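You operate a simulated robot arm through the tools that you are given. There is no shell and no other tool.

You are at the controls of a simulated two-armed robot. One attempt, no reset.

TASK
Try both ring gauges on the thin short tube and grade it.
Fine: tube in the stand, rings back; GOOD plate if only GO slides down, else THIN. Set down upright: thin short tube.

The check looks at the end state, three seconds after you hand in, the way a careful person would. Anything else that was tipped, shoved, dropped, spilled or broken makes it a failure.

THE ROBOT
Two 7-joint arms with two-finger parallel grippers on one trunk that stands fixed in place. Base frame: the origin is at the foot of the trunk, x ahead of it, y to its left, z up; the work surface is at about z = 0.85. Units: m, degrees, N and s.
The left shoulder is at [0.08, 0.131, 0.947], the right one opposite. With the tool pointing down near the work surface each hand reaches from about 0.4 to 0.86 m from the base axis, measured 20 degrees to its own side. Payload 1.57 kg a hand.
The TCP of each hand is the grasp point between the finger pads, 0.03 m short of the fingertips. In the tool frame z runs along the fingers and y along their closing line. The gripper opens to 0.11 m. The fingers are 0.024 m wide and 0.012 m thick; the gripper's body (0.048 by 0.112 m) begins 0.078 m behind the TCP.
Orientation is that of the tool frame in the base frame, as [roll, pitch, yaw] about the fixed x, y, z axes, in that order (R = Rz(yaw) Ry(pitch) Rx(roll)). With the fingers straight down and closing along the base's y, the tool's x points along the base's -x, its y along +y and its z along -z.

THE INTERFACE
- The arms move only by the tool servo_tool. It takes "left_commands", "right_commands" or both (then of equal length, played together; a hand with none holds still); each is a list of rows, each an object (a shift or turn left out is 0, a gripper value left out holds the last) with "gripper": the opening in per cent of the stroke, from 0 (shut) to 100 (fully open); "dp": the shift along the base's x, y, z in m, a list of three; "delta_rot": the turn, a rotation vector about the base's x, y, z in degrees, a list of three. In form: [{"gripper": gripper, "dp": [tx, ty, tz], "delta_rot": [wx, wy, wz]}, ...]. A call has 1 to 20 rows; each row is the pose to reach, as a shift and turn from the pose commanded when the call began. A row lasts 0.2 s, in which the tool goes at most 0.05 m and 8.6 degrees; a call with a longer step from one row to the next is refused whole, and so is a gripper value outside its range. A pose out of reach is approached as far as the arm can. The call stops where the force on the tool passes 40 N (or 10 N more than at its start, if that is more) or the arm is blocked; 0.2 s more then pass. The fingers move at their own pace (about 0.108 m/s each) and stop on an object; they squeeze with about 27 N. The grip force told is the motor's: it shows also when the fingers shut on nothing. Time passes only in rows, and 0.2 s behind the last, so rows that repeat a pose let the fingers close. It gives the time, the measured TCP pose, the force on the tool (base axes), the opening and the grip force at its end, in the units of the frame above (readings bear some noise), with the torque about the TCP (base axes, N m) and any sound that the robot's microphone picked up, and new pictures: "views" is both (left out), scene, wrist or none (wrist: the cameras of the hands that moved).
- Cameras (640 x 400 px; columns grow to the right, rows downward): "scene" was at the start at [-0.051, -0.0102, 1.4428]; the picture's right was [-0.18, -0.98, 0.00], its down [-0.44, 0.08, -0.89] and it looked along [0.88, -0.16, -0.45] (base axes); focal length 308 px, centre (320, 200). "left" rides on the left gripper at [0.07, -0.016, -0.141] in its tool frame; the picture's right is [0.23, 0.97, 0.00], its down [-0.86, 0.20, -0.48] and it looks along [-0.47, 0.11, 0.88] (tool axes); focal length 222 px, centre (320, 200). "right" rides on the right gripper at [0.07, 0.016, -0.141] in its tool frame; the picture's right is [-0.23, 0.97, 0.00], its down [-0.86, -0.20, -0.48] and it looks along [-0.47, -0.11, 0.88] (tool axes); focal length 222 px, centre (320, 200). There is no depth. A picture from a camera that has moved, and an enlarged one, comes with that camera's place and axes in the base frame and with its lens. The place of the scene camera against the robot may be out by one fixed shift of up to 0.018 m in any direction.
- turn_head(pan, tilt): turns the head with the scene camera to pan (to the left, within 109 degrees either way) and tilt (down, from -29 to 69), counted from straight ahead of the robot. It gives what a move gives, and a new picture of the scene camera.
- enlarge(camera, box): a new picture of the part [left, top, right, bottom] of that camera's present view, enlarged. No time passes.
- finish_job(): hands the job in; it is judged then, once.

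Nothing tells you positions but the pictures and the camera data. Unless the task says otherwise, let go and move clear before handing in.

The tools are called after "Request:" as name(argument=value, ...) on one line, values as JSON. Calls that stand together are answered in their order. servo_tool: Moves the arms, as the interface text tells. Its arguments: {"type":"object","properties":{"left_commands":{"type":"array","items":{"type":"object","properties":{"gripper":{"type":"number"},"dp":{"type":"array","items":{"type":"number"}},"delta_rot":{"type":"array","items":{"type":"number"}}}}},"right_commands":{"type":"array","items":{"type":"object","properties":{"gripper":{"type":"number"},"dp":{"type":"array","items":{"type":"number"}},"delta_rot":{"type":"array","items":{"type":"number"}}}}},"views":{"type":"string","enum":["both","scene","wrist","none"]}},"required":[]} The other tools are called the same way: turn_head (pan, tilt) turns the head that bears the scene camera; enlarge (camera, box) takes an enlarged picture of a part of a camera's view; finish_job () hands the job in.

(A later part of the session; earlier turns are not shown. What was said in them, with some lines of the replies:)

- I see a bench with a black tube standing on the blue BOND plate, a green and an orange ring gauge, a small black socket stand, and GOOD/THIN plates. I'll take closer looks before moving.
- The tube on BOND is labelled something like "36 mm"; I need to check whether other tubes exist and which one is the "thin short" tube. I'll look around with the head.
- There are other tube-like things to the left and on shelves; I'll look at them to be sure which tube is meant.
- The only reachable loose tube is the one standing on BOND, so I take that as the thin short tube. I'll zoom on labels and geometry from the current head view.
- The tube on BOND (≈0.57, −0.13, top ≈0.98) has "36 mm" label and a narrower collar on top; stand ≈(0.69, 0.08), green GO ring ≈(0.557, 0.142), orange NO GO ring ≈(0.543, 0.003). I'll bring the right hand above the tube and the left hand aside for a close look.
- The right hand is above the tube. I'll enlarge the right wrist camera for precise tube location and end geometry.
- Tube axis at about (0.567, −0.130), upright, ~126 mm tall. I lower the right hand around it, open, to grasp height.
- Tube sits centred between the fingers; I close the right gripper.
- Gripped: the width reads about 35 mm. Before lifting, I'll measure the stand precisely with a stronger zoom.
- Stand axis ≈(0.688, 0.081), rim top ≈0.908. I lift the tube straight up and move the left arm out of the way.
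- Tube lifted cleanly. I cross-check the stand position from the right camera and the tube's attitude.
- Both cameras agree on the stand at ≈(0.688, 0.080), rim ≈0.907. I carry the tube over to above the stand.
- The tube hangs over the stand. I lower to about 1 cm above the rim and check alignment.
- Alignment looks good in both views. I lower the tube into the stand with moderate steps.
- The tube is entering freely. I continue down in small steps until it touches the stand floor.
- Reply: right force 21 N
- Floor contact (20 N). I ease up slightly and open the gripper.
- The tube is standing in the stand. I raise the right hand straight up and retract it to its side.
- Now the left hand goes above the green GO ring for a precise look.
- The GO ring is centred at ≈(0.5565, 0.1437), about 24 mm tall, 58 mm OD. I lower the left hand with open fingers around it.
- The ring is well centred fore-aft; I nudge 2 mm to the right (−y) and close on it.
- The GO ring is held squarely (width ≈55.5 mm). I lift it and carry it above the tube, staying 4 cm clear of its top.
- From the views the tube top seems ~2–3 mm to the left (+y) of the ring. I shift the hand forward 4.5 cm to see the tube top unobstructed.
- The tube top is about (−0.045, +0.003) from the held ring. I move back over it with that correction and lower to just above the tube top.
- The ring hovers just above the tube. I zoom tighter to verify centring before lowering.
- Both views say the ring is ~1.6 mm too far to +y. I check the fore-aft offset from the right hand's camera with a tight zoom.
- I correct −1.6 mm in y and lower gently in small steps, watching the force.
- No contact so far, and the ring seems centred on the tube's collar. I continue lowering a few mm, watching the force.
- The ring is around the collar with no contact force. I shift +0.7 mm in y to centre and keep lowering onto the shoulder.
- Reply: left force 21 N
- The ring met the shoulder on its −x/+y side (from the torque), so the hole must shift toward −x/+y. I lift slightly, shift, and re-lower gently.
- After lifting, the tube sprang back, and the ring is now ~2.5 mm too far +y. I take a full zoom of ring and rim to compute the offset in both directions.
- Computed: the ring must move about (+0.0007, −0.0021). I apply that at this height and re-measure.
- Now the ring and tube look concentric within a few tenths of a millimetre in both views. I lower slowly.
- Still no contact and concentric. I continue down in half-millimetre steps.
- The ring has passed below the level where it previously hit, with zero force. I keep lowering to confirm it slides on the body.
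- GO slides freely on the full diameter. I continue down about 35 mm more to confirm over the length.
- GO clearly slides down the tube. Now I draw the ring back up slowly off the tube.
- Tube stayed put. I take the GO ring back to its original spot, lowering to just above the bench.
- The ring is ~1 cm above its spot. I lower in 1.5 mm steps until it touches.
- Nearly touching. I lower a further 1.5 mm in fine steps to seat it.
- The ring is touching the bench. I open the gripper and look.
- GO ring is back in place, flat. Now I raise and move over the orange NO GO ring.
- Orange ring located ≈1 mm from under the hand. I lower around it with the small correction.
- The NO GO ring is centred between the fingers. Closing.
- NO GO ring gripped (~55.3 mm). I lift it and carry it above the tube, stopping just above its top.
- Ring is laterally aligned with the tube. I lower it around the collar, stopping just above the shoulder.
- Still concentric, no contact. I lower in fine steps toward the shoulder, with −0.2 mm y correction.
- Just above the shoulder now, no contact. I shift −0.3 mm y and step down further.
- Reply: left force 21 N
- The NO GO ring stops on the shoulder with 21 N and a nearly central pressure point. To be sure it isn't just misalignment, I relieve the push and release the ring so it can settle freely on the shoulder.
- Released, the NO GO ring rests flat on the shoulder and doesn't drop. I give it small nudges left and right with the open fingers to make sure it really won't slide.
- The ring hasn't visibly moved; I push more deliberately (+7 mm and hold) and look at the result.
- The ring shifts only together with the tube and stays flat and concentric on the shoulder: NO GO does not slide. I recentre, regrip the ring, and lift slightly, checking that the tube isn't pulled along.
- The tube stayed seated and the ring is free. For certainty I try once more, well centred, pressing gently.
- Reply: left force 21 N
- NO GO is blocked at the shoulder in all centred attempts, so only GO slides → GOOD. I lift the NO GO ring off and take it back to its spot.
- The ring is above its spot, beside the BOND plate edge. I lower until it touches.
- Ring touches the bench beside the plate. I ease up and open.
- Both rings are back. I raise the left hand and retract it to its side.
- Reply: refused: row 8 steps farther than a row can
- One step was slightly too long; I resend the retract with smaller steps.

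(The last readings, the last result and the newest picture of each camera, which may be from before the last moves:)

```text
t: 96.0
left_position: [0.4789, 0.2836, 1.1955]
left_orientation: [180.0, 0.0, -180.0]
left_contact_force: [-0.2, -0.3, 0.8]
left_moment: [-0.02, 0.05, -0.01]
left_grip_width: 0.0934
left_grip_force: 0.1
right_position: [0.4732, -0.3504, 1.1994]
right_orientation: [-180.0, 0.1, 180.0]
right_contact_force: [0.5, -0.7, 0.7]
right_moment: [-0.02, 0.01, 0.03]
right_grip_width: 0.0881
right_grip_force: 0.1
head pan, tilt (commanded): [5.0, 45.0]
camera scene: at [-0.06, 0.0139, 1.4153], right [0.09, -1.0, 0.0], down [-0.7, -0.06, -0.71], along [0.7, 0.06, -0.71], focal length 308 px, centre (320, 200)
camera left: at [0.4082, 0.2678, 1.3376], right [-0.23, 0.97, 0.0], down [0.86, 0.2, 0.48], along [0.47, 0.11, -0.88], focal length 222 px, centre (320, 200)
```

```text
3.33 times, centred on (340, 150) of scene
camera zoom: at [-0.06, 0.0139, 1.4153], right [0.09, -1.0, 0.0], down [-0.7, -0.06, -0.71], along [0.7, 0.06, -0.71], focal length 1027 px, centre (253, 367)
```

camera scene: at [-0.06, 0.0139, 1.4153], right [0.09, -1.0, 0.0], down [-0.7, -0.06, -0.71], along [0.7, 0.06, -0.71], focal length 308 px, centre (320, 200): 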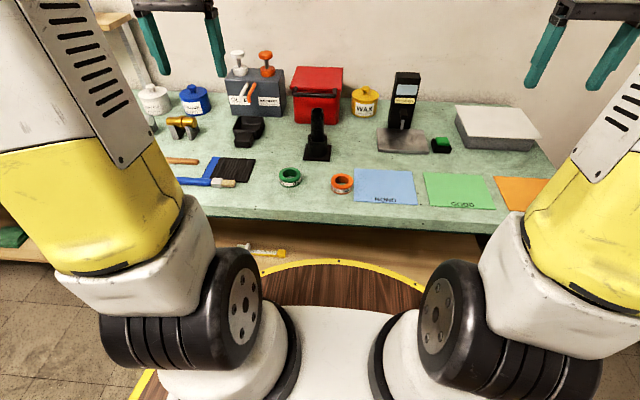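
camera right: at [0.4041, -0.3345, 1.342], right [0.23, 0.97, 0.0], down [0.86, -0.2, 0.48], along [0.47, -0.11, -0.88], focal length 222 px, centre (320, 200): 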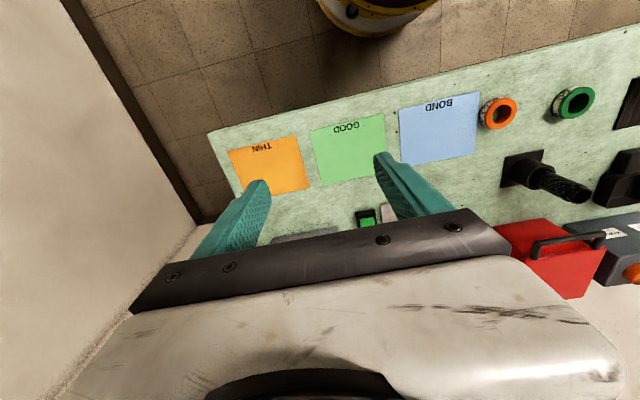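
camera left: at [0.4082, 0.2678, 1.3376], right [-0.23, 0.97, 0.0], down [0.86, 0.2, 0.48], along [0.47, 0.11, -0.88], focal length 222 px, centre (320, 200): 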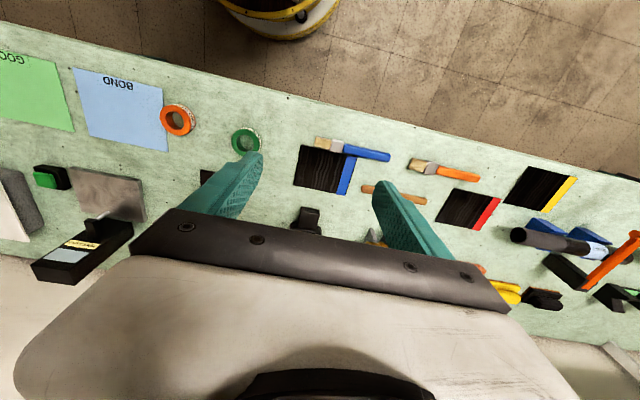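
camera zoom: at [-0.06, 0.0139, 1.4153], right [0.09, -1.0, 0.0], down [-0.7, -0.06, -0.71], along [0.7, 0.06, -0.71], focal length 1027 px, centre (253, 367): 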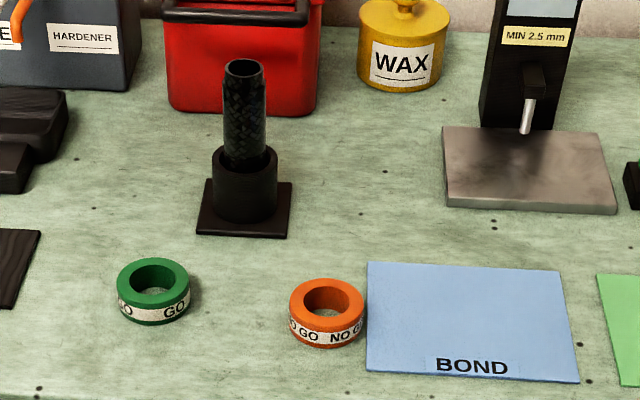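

Bench is tidy: rings back, tube in the stand. Now the right hand returns above the tube.

Request:
servo_tool(right_commands=[{"dp": [0.01, 0.03, 0]}, {"dp": [0.028, 0.065, 0]}, {"dp": [0.046, 0.1, 0]}, {"dp": [0.064, 0.135, 0]}, {"dp": [0.082, 0.17, 0]}, {"dp": [0.1, 0.205, 0]}, {"dp": [0.118, 0.24, 0]}, {"dp": [0.136, 0.275, 0]}, {"dp": [0.154, 0.31, 0]}, {"dp": [0.172, 0.345, 0]}, {"dp": [0.19, 0.38, 0]}, {"dp": [0.207, 0.41, 0]}, {"dp": [0.2165, 0.431, 0]}, {"dp": [0.2165, 0.431, -0.04]}, {"dp": [0.2165, 0.431, -0.08]}, {"dp": [0.2165, 0.431, -0.08]}], views="both")

Request:
enlarge(camera="right", box=[275, 100, 365, 180])

```text
t: 99.4
left_position: [0.4784, 0.2837, 1.1954]
left_orientation: [180.0, 0.0, 180.0]
left_contact_force: [0.1, 0.7, -0.8]
left_moment: [-0.02, -0.03, -0.02]
left_grip_width: 0.0937
left_grip_force: 0.1
right_position: [0.6899, 0.0805, 1.1195]
right_orientation: [-179.9, 0.1, -180.0]
right_contact_force: [0.0, -0.5, 0.1]
right_moment: [-0.01, 0.01, 0.0]
right_grip_width: 0.0882
right_grip_force: 0.0
head pan, tilt (commanded): [5.0, 45.0]
camera scene: at [-0.0599, 0.014, 1.4153], right [0.09, -1.0, 0.0], down [-0.7, -0.06, -0.71], along [0.7, 0.06, -0.71], focal length 308 px, centre (320, 200)
camera right: at [0.6201, 0.0968, 1.2619], right [0.23, 0.97, 0.0], down [0.85, -0.2, 0.48], along [0.47, -0.11, -0.88], focal length 222 px, centre (320, 200)
```

scene: 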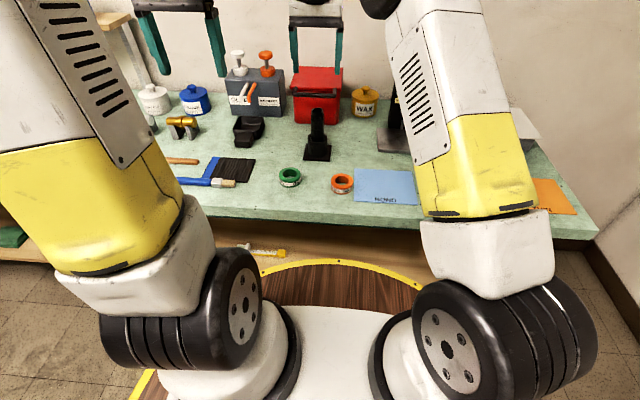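
right: 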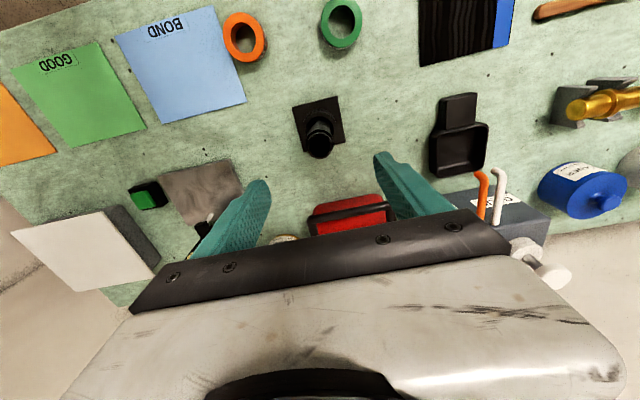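

```text
5.00 times, centred on (320, 140) of right
camera zoom: at [0.6201, 0.0968, 1.2619], right [0.23, 0.97, 0.0], down [0.85, -0.2, 0.48], along [0.47, -0.11, -0.88], focal length 1111 px, centre (320, 500)
```

zoom: 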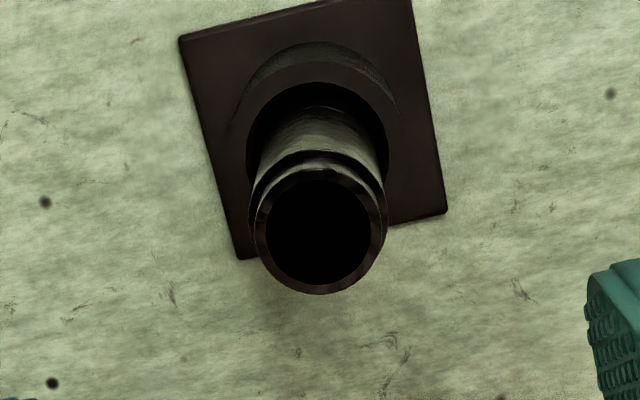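

The hand is centred over the tube. I lower around it and grip.

Request:
servo_tool(right_commands=[{"dp": [0, -0.0004, -0.03]}, {"dp": [0, -0.0004, -0.06]}, {"dp": [0, -0.0004, -0.09]}, {"dp": [0, -0.0004, -0.12]}, {"dp": [0, -0.0004, -0.15]}, {"dp": [0, -0.0004, -0.165]}, {"dp": [0, -0.0004, -0.169]}, {"dp": [0, -0.0004, -0.169]}], views="wrist")

Request:
enlarge(camera="right", box=[220, 90, 420, 240])

Request:
enlarge(camera="scene", box=[280, 80, 360, 170])

```text
t: 101.2
left_position: [0.4782, 0.2838, 1.197]
left_orientation: [180.0, 0.0, 179.9]
left_contact_force: [0.8, -0.2, -0.1]
left_moment: [0.0, 0.01, 0.03]
left_grip_width: 0.0936
left_grip_force: 0.1
right_position: [0.6894, 0.0796, 0.9489]
right_orientation: [180.0, 0.0, 180.0]
right_contact_force: [-0.3, -0.4, 1.1]
right_moment: [0.01, 0.03, 0.01]
right_grip_width: 0.0884
right_grip_force: 0.1
head pan, tilt (commanded): [5.0, 45.0]
camera right: at [0.6202, 0.0952, 1.0922], right [0.23, 0.97, 0.0], down [0.86, -0.2, 0.48], along [0.47, -0.11, -0.88], focal length 222 px, centre (320, 200)
```

right: 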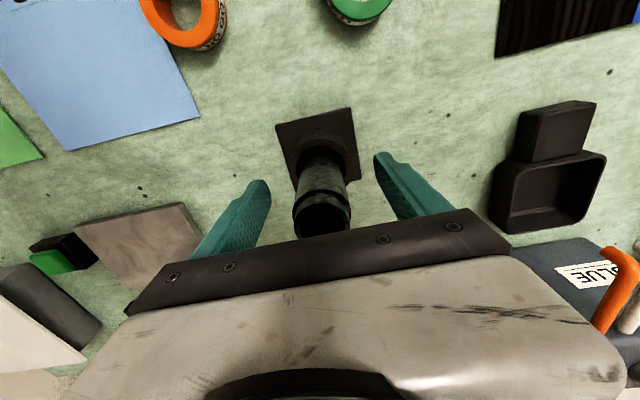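

```text
2.67 times, centred on (320, 165) of right
camera zoom: at [0.6202, 0.0952, 1.0922], right [0.23, 0.97, 0.0], down [0.86, -0.2, 0.48], along [0.47, -0.11, -0.88], focal length 592 px, centre (320, 293)
```

zoom: 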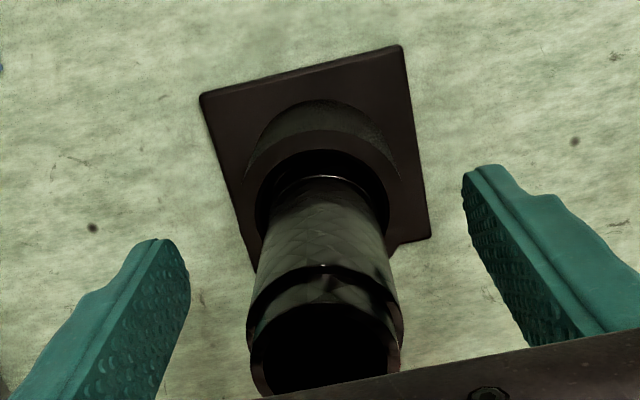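

```text
4.44 times, centred on (320, 125) of scene
camera zoom: at [-0.0599, 0.014, 1.4153], right [0.09, -1.0, 0.0], down [-0.7, -0.06, -0.71], along [0.7, 0.06, -0.71], focal length 1370 px, centre (320, 533)
```

zoom: 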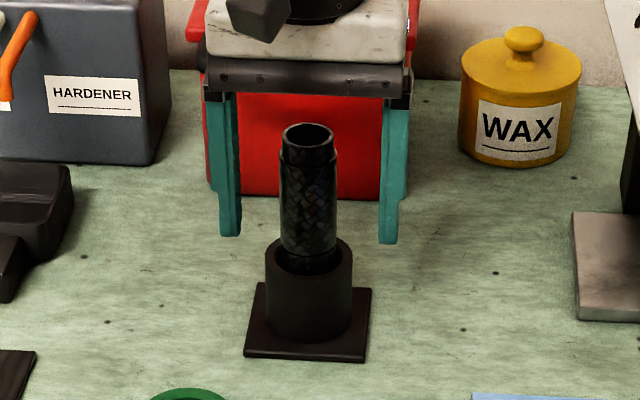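

Tube is centred between the fingers; I close and lift it straight out slowly.

Request:
servo_tool(right_commands=[{"gripper": 55}, {"gripper": 40}, {"gripper": 35}, {"gripper": 20}, {"gripper": 20}, {"gripper": 20}, {"dp": [0, 0, 0.004]}, {"dp": [0, 0, 0.01]}, {"dp": [0, 0, 0.018]}, {"dp": [0, 0, 0.026]}, {"dp": [0, 0, 0.034]}, {"dp": [0, 0, 0.044]}, {"dp": [0, 0, 0.056]}, {"dp": [0, 0, 0.07]}, {"dp": [0, 0, 0.09]}, {"dp": [0, 0, 0.11]}, {"dp": [0, 0, 0.12]}, {"dp": [0, 0, 0.12]}], views="both")

Request:
enlarge(camera="scene", box=[280, 50, 360, 170])

```text
t: 105.0
left_position: [0.4786, 0.2827, 1.1963]
left_orientation: [180.0, 0.0, -180.0]
left_contact_force: [-0.5, -0.2, 0.4]
left_moment: [0.0, 0.0, 0.0]
left_grip_width: 0.0933
left_grip_force: 0.1
right_position: [0.69, 0.0801, 1.0699]
right_orientation: [-179.9, 0.0, -180.0]
right_contact_force: [-0.2, 0.3, -0.6]
right_moment: [0.0, 0.01, 0.04]
right_grip_width: 0.0349
right_grip_force: 26.9
head pan, tilt (commanded): [5.0, 45.0]
camera scene: at [-0.0599, 0.014, 1.4153], right [0.09, -1.0, 0.0], down [-0.7, -0.06, -0.71], along [0.7, 0.06, -0.71], focal length 308 px, centre (320, 200)
camera right: at [0.6199, 0.0964, 1.2126], right [0.23, 0.97, 0.0], down [0.86, -0.2, 0.48], along [0.47, -0.11, -0.88], focal length 222 px, centre (320, 200)
```

scene: 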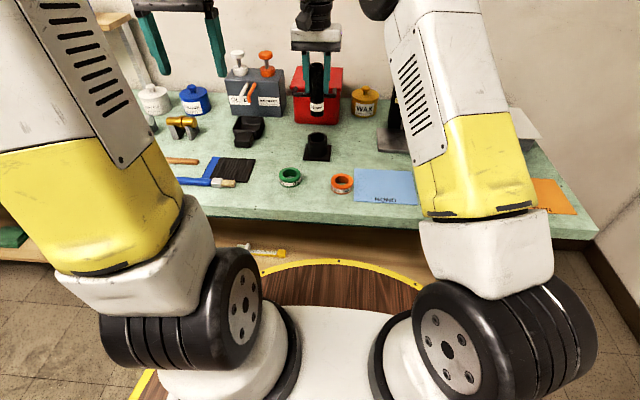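
right: 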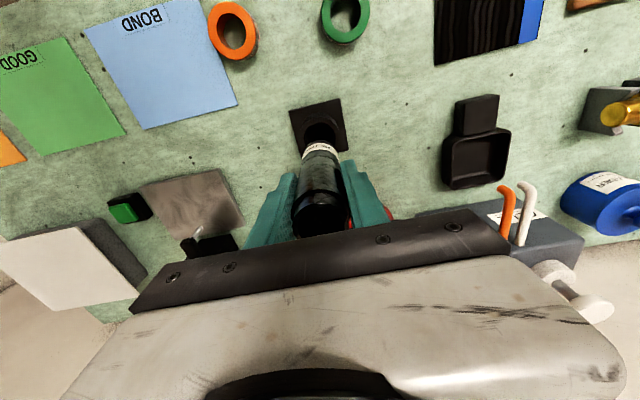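

```text
3.33 times, centred on (320, 110) of scene
camera zoom: at [-0.0599, 0.014, 1.4153], right [0.09, -1.0, 0.0], down [-0.7, -0.06, -0.71], along [0.7, 0.06, -0.71], focal length 1027 px, centre (320, 500)
```

zoom: 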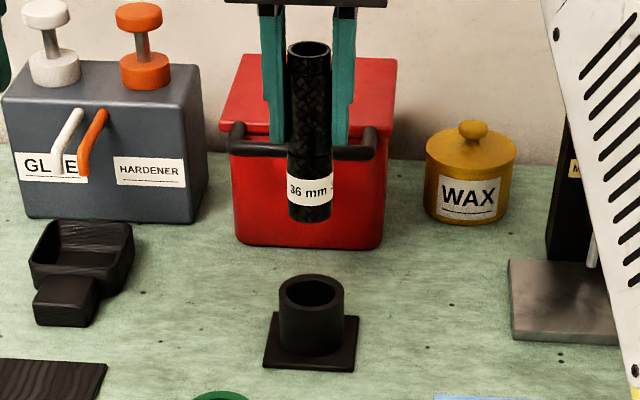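

Tube extracted, the stand undisturbed. I carry it upright to above the GOOD plate.

Request:
servo_tool(right_commands=[{"dp": [-0.02, -0.02, 0]}, {"dp": [-0.04, -0.05, 0]}, {"dp": [-0.06, -0.08, 0]}, {"dp": [-0.075, -0.115, 0]}, {"dp": [-0.09, -0.15, 0]}, {"dp": [-0.102, -0.185, 0]}, {"dp": [-0.112, -0.22, 0]}, {"dp": [-0.12, -0.255, 0]}, {"dp": [-0.125, -0.29, 0]}, {"dp": [-0.129, -0.325, 0]}, {"dp": [-0.131, -0.355, 0]}, {"dp": [-0.132, -0.3754, 0]}, {"dp": [-0.132, -0.3754, 0]}, {"dp": [-0.132, -0.3754, -0.03]}, {"dp": [-0.132, -0.3754, -0.06]}, {"dp": [-0.132, -0.3754, -0.09]}, {"dp": [-0.132, -0.3754, -0.1]}, {"dp": [-0.132, -0.3754, -0.1]}], views="both")

Request:
enlarge(camera="right", box=[220, 60, 420, 240])

Request:
enlarge(camera="scene", box=[400, 100, 520, 220])

```text
t: 108.8
left_position: [0.4781, 0.283, 1.1966]
left_orientation: [-180.0, 0.0, 179.9]
left_contact_force: [-0.2, -0.2, -0.1]
left_moment: [-0.01, 0.0, -0.04]
left_grip_width: 0.0934
left_grip_force: 0.1
right_position: [0.5579, -0.2922, 0.9689]
right_orientation: [180.0, 0.0, 180.0]
right_contact_force: [0.1, 0.1, -0.3]
right_moment: [0.02, 0.0, -0.03]
right_grip_width: 0.0354
right_grip_force: 27.1
head pan, tilt (commanded): [5.0, 45.0]
camera scene: at [-0.0599, 0.0139, 1.4153], right [0.09, -1.0, 0.0], down [-0.7, -0.06, -0.71], along [0.7, 0.06, -0.71], focal length 308 px, centre (320, 200)
camera right: at [0.4882, -0.2774, 1.1125], right [0.23, 0.97, 0.0], down [0.86, -0.2, 0.48], along [0.47, -0.11, -0.88], focal length 222 px, centre (320, 200)
```

scene: 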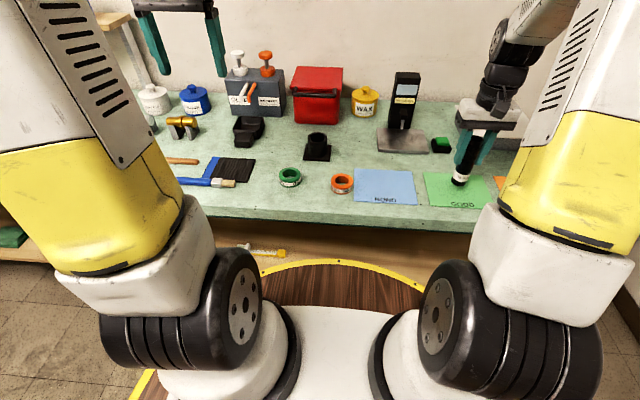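
right: 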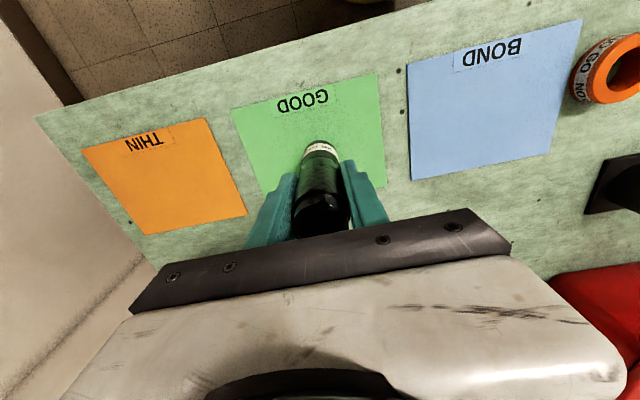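

```text
2.22 times, centred on (320, 150) of right
camera zoom: at [0.4882, -0.2774, 1.1125], right [0.23, 0.97, 0.0], down [0.86, -0.2, 0.48], along [0.47, -0.11, -0.88], focal length 494 px, centre (320, 311)
```

zoom: 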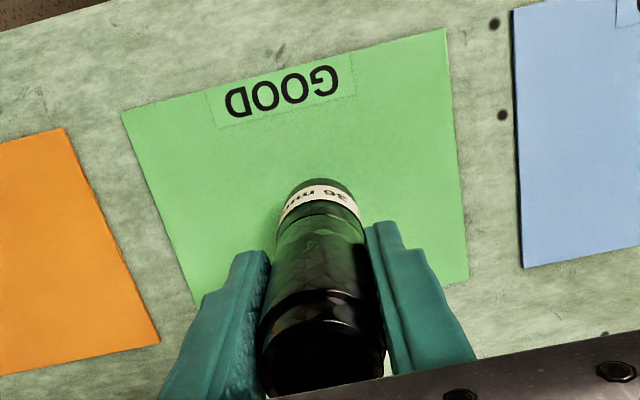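

```text
3.33 times, centred on (460, 160) of scene
camera zoom: at [-0.0599, 0.0139, 1.4153], right [0.09, -1.0, 0.0], down [-0.7, -0.06, -0.71], along [0.7, 0.06, -0.71], focal length 1027 px, centre (-147, 333)
```

zoom: 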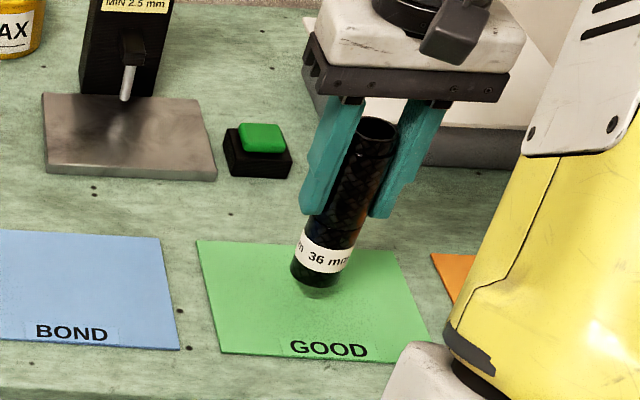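

The tube is over the GOOD plate, upright. I lower in small steps until it touches.

Request:
servo_tool(right_commands=[{"dp": [0, 0, -0.006]}, {"dp": [0, 0, -0.012]}, {"dp": [0, 0, -0.018]}, {"dp": [0, 0, -0.021]}, {"dp": [0, 0, -0.023]}, {"dp": [0, 0, -0.0245]}, {"dp": [0, 0, -0.0255]}], views="none")

Request:
enlarge(camera="scene", box=[430, 130, 500, 210])

```text
t: 110.4
left_position: [0.4783, 0.2841, 1.1963]
left_orientation: [-180.0, 0.0, 180.0]
left_contact_force: [0.2, -0.6, 0.4]
left_moment: [-0.02, 0.0, 0.05]
left_grip_width: 0.0935
left_grip_force: 0.1
right_position: [0.558, -0.2955, 0.9455]
right_orientation: [-180.0, 0.0, -180.0]
right_contact_force: [0.0, -0.2, -1.1]
right_moment: [0.02, 0.02, -0.03]
right_grip_width: 0.0347
right_grip_force: 26.5
head pan, tilt (commanded): [5.0, 45.0]
```

```text
5.00 times, centred on (465, 170) of scene
camera zoom: at [-0.0599, 0.0139, 1.4153], right [0.09, -1.0, 0.0], down [-0.7, -0.06, -0.71], along [0.7, 0.06, -0.71], focal length 1541 px, centre (-405, 350)
```

zoom: 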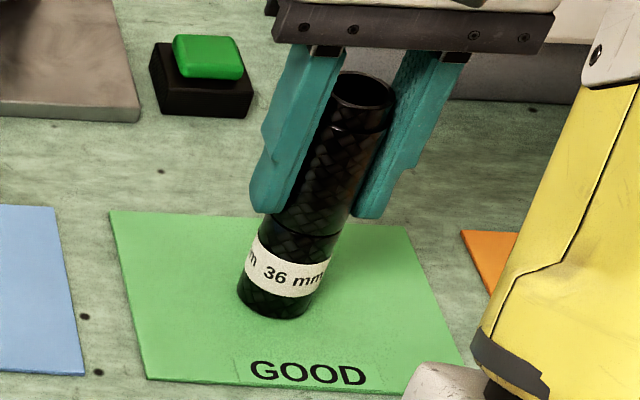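

Not touching yet; a few more half-millimetre steps.

Request:
servo_tool(right_commands=[{"dp": [0, 0, -0.0005]}, {"dp": [0, 0, -0.001]}, {"dp": [0, 0, -0.0015]}, {"dp": [0, 0, -0.002]}], views="none")

Request:
enlarge(camera="scene", box=[445, 165, 485, 200])

```text
t: 111.4
left_position: [0.4791, 0.2825, 1.1956]
left_orientation: [-180.0, 0.0, 179.9]
left_contact_force: [0.4, 0.1, 0.2]
left_moment: [0.02, 0.01, 0.02]
left_grip_width: 0.0933
left_grip_force: 0.1
right_position: [0.5583, -0.2942, 0.9419]
right_orientation: [179.9, 0.0, -180.0]
right_contact_force: [-2.6, 1.4, 7.6]
right_moment: [0.17, 0.18, 0.0]
right_grip_width: 0.0349
right_grip_force: 26.7
head pan, tilt (commanded): [5.0, 45.0]
```

```text
11.43 times, centred on (465, 182) of scene
camera zoom: at [-0.0602, 0.0141, 1.4153], right [0.09, -1.0, 0.0], down [-0.7, -0.06, -0.71], along [0.7, 0.06, -0.71], focal length 3522 px, centre (-1337, 400)
```

zoom: 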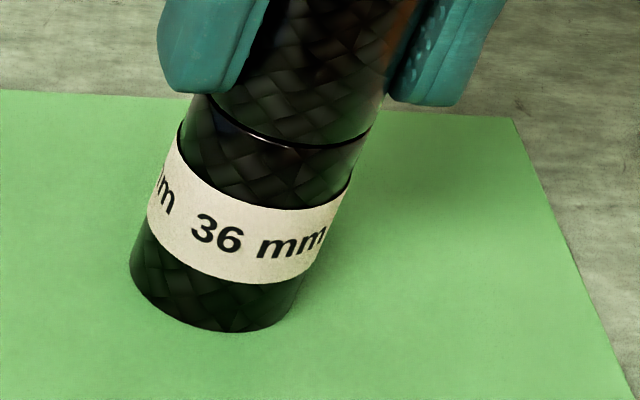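

Contact with the plate (≈8 N). I release gently.

Request:
servo_tool(right_commands=[{"dp": [0, 0, 0]}, {"dp": [0, 0, 0.0003], "gripper": 34}, {"dp": [0, 0, 0.0003], "gripper": 38}, {"dp": [0, 0, 0.0003], "gripper": 46}, {"dp": [0, 0, 0.0003], "gripper": 60}, {"dp": [0, 0, 0.0003], "gripper": 80}, {"dp": [0, 0, 0.0003], "gripper": 90}, {"dp": [0, 0, 0.0003], "gripper": 90}], views="both")

Request:
enlarge(camera="scene", box=[430, 120, 500, 210])

```text
t: 113.2
left_position: [0.4793, 0.2823, 1.1955]
left_orientation: [180.0, 0.1, 180.0]
left_contact_force: [-0.2, -0.1, -1.1]
left_moment: [0.0, 0.03, 0.01]
left_grip_width: 0.0934
left_grip_force: 0.0
right_position: [0.5578, -0.2949, 0.9425]
right_orientation: [179.9, 0.0, 179.9]
right_contact_force: [-0.1, 0.0, 0.3]
right_moment: [-0.04, -0.01, 0.01]
right_grip_width: 0.099
right_grip_force: 0.1
head pan, tilt (commanded): [5.0, 45.0]
camera scene: at [-0.0599, 0.0139, 1.4153], right [0.09, -1.0, 0.0], down [-0.7, -0.06, -0.71], along [0.7, 0.06, -0.71], focal length 308 px, centre (320, 200)
camera right: at [0.4885, -0.2795, 1.0855], right [0.23, 0.97, 0.0], down [0.86, -0.2, 0.48], along [0.47, -0.11, -0.88], focal length 222 px, centre (320, 200)
```

scene: 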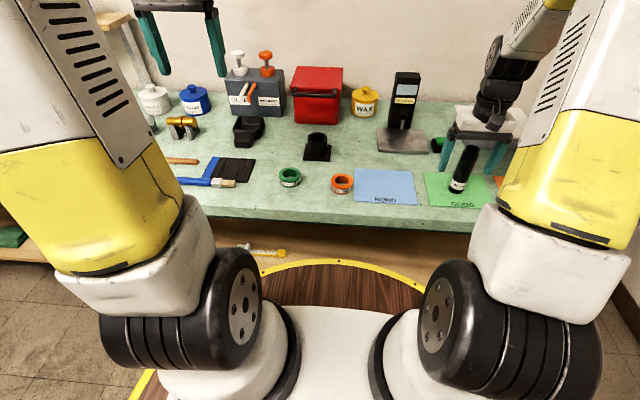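
right: 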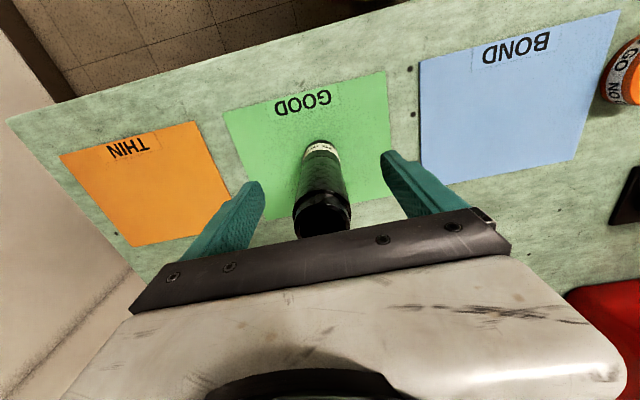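

```text
4.44 times, centred on (465, 165) of scene
camera zoom: at [-0.0599, 0.0139, 1.4153], right [0.09, -1.0, 0.0], down [-0.7, -0.06, -0.71], along [0.7, 0.06, -0.71], focal length 1370 px, centre (-324, 356)
```

zoom: 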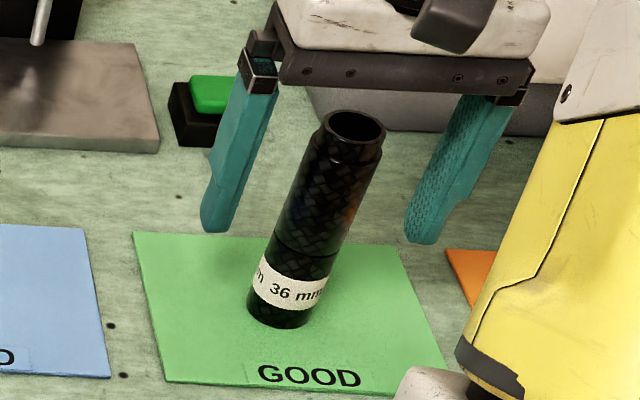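

The tube stands upright on GOOD, free of the fingers. I raise the right hand straight up and back to its start area, and check.

Request:
servo_tool(right_commands=[{"dp": [0, 0, 0.015]}, {"dp": [0, 0, 0.04]}, {"dp": [0, 0, 0.075]}, {"dp": [0, 0, 0.11]}, {"dp": [0, 0, 0.145]}, {"dp": [0, 0, 0.18]}, {"dp": [0, 0, 0.215]}, {"dp": [0, 0, 0.25]}, {"dp": [-0.03, -0.02, 0.26]}, {"dp": [-0.06, -0.03, 0.26]}, {"dp": [-0.09, -0.03, 0.26]}, {"dp": [-0.09, -0.03, 0.26]}], views="both")

Request:
enlarge(camera="scene", box=[420, 110, 510, 215])

Request:
enlarge(camera="scene", box=[260, 110, 420, 210])

Request:
enlarge(camera="right", box=[220, 60, 440, 220])

```text
t: 115.8
left_position: [0.478, 0.2831, 1.1961]
left_orientation: [-180.0, 0.0, -179.9]
left_contact_force: [-0.2, 0.1, 0.5]
left_moment: [-0.02, 0.0, 0.02]
left_grip_width: 0.0931
left_grip_force: 0.0
right_position: [0.4676, -0.3223, 1.2026]
right_orientation: [-179.9, 0.0, -179.9]
right_contact_force: [0.1, -0.1, 0.5]
right_moment: [0.01, -0.02, -0.03]
right_grip_width: 0.099
right_grip_force: 0.1
head pan, tilt (commanded): [5.0, 45.0]
camera scene: at [-0.06, 0.0139, 1.4153], right [0.09, -1.0, 0.0], down [-0.7, -0.06, -0.71], along [0.7, 0.06, -0.71], focal length 308 px, centre (320, 200)
camera right: at [0.3976, -0.3078, 1.3451], right [0.23, 0.97, 0.0], down [0.86, -0.2, 0.48], along [0.47, -0.11, -0.88], focal length 222 px, centre (320, 200)
```

scene: 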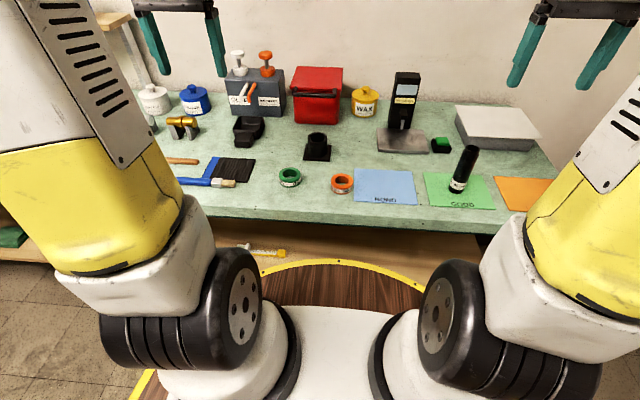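
right: 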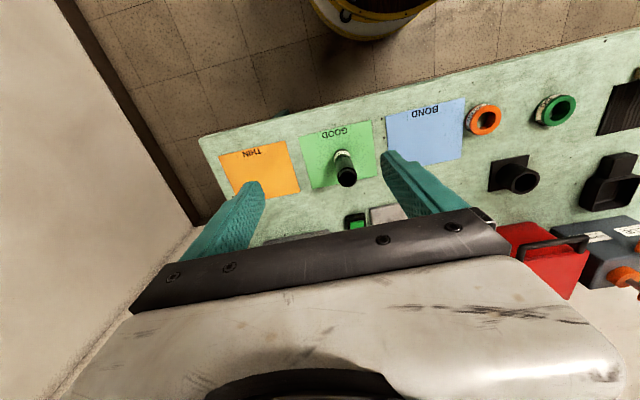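

```text
3.81 times, centred on (465, 162) of scene
camera zoom: at [-0.06, 0.0139, 1.4153], right [0.09, -1.0, 0.0], down [-0.7, -0.06, -0.71], along [0.7, 0.06, -0.71], focal length 1174 px, centre (-232, 343)
```

zoom: 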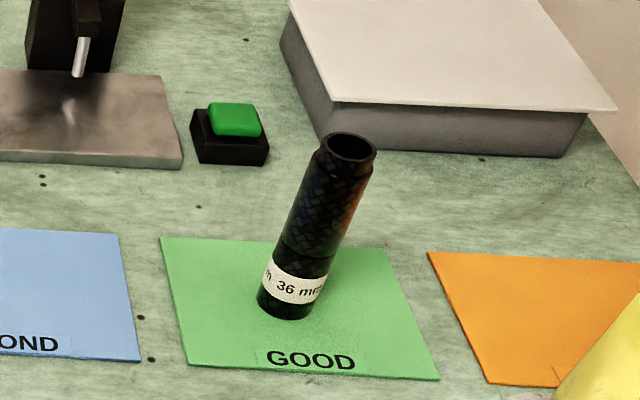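

```text
4.00 times, centred on (340, 160) of scene
camera zoom: at [-0.06, 0.0139, 1.4153], right [0.09, -1.0, 0.0], down [-0.7, -0.06, -0.71], along [0.7, 0.06, -0.71], focal length 1233 px, centre (240, 360)
```

zoom: 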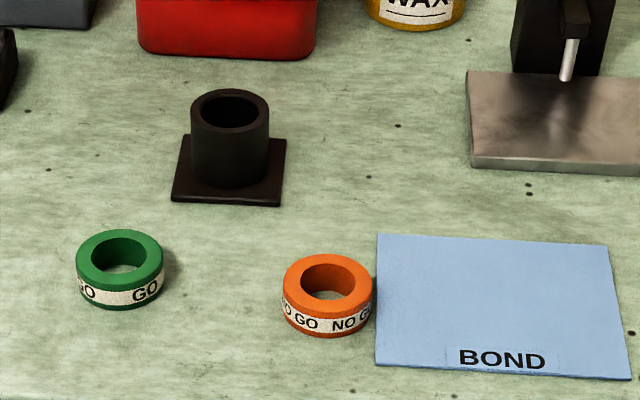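

```text
2.50 times, centred on (330, 140) of right
camera zoom: at [0.3976, -0.3078, 1.3451], right [0.23, 0.97, 0.0], down [0.86, -0.2, 0.48], along [0.47, -0.11, -0.88], focal length 555 px, centre (295, 350)
```

zoom: 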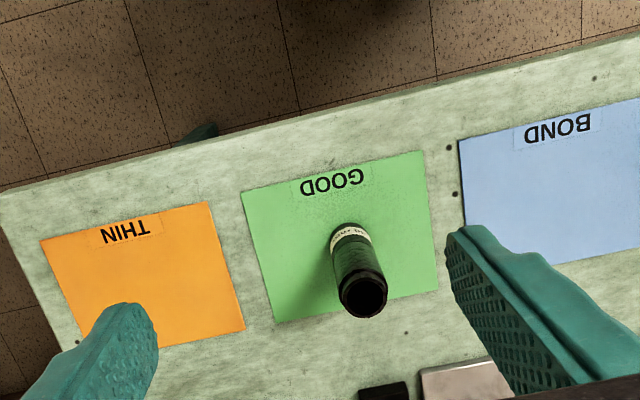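

Everything is in order: the tube stands upright on the GOOD plate (GO slid down, NO GO stopped at the shoulder). Both rings are back at their spots, the stand is empty and in place, and both hands are clear. I hand in the job.

Request:
finish_job()

```text
The job is handed in.
```

I graded the thin short tube as good. It is standing upright on the GOOD plate, and I have handed the job in.

- **GO ring (green):** it slid freely down the tube with no force once it was centred. The first try caught on the shoulder near the tube's top because the ring was off-centre.
- **NO GO ring (orange):** it stopped on that shoulder every time. It stayed blocked under about 20 N, including when well centred. When I let go of it, it rested flat and did not drop.

Both rings are back within a millimetre or two of where they started. The test stand is empty and in place, and both hands are clear of the bench. I saw nothing else disturbed in the final pictures.
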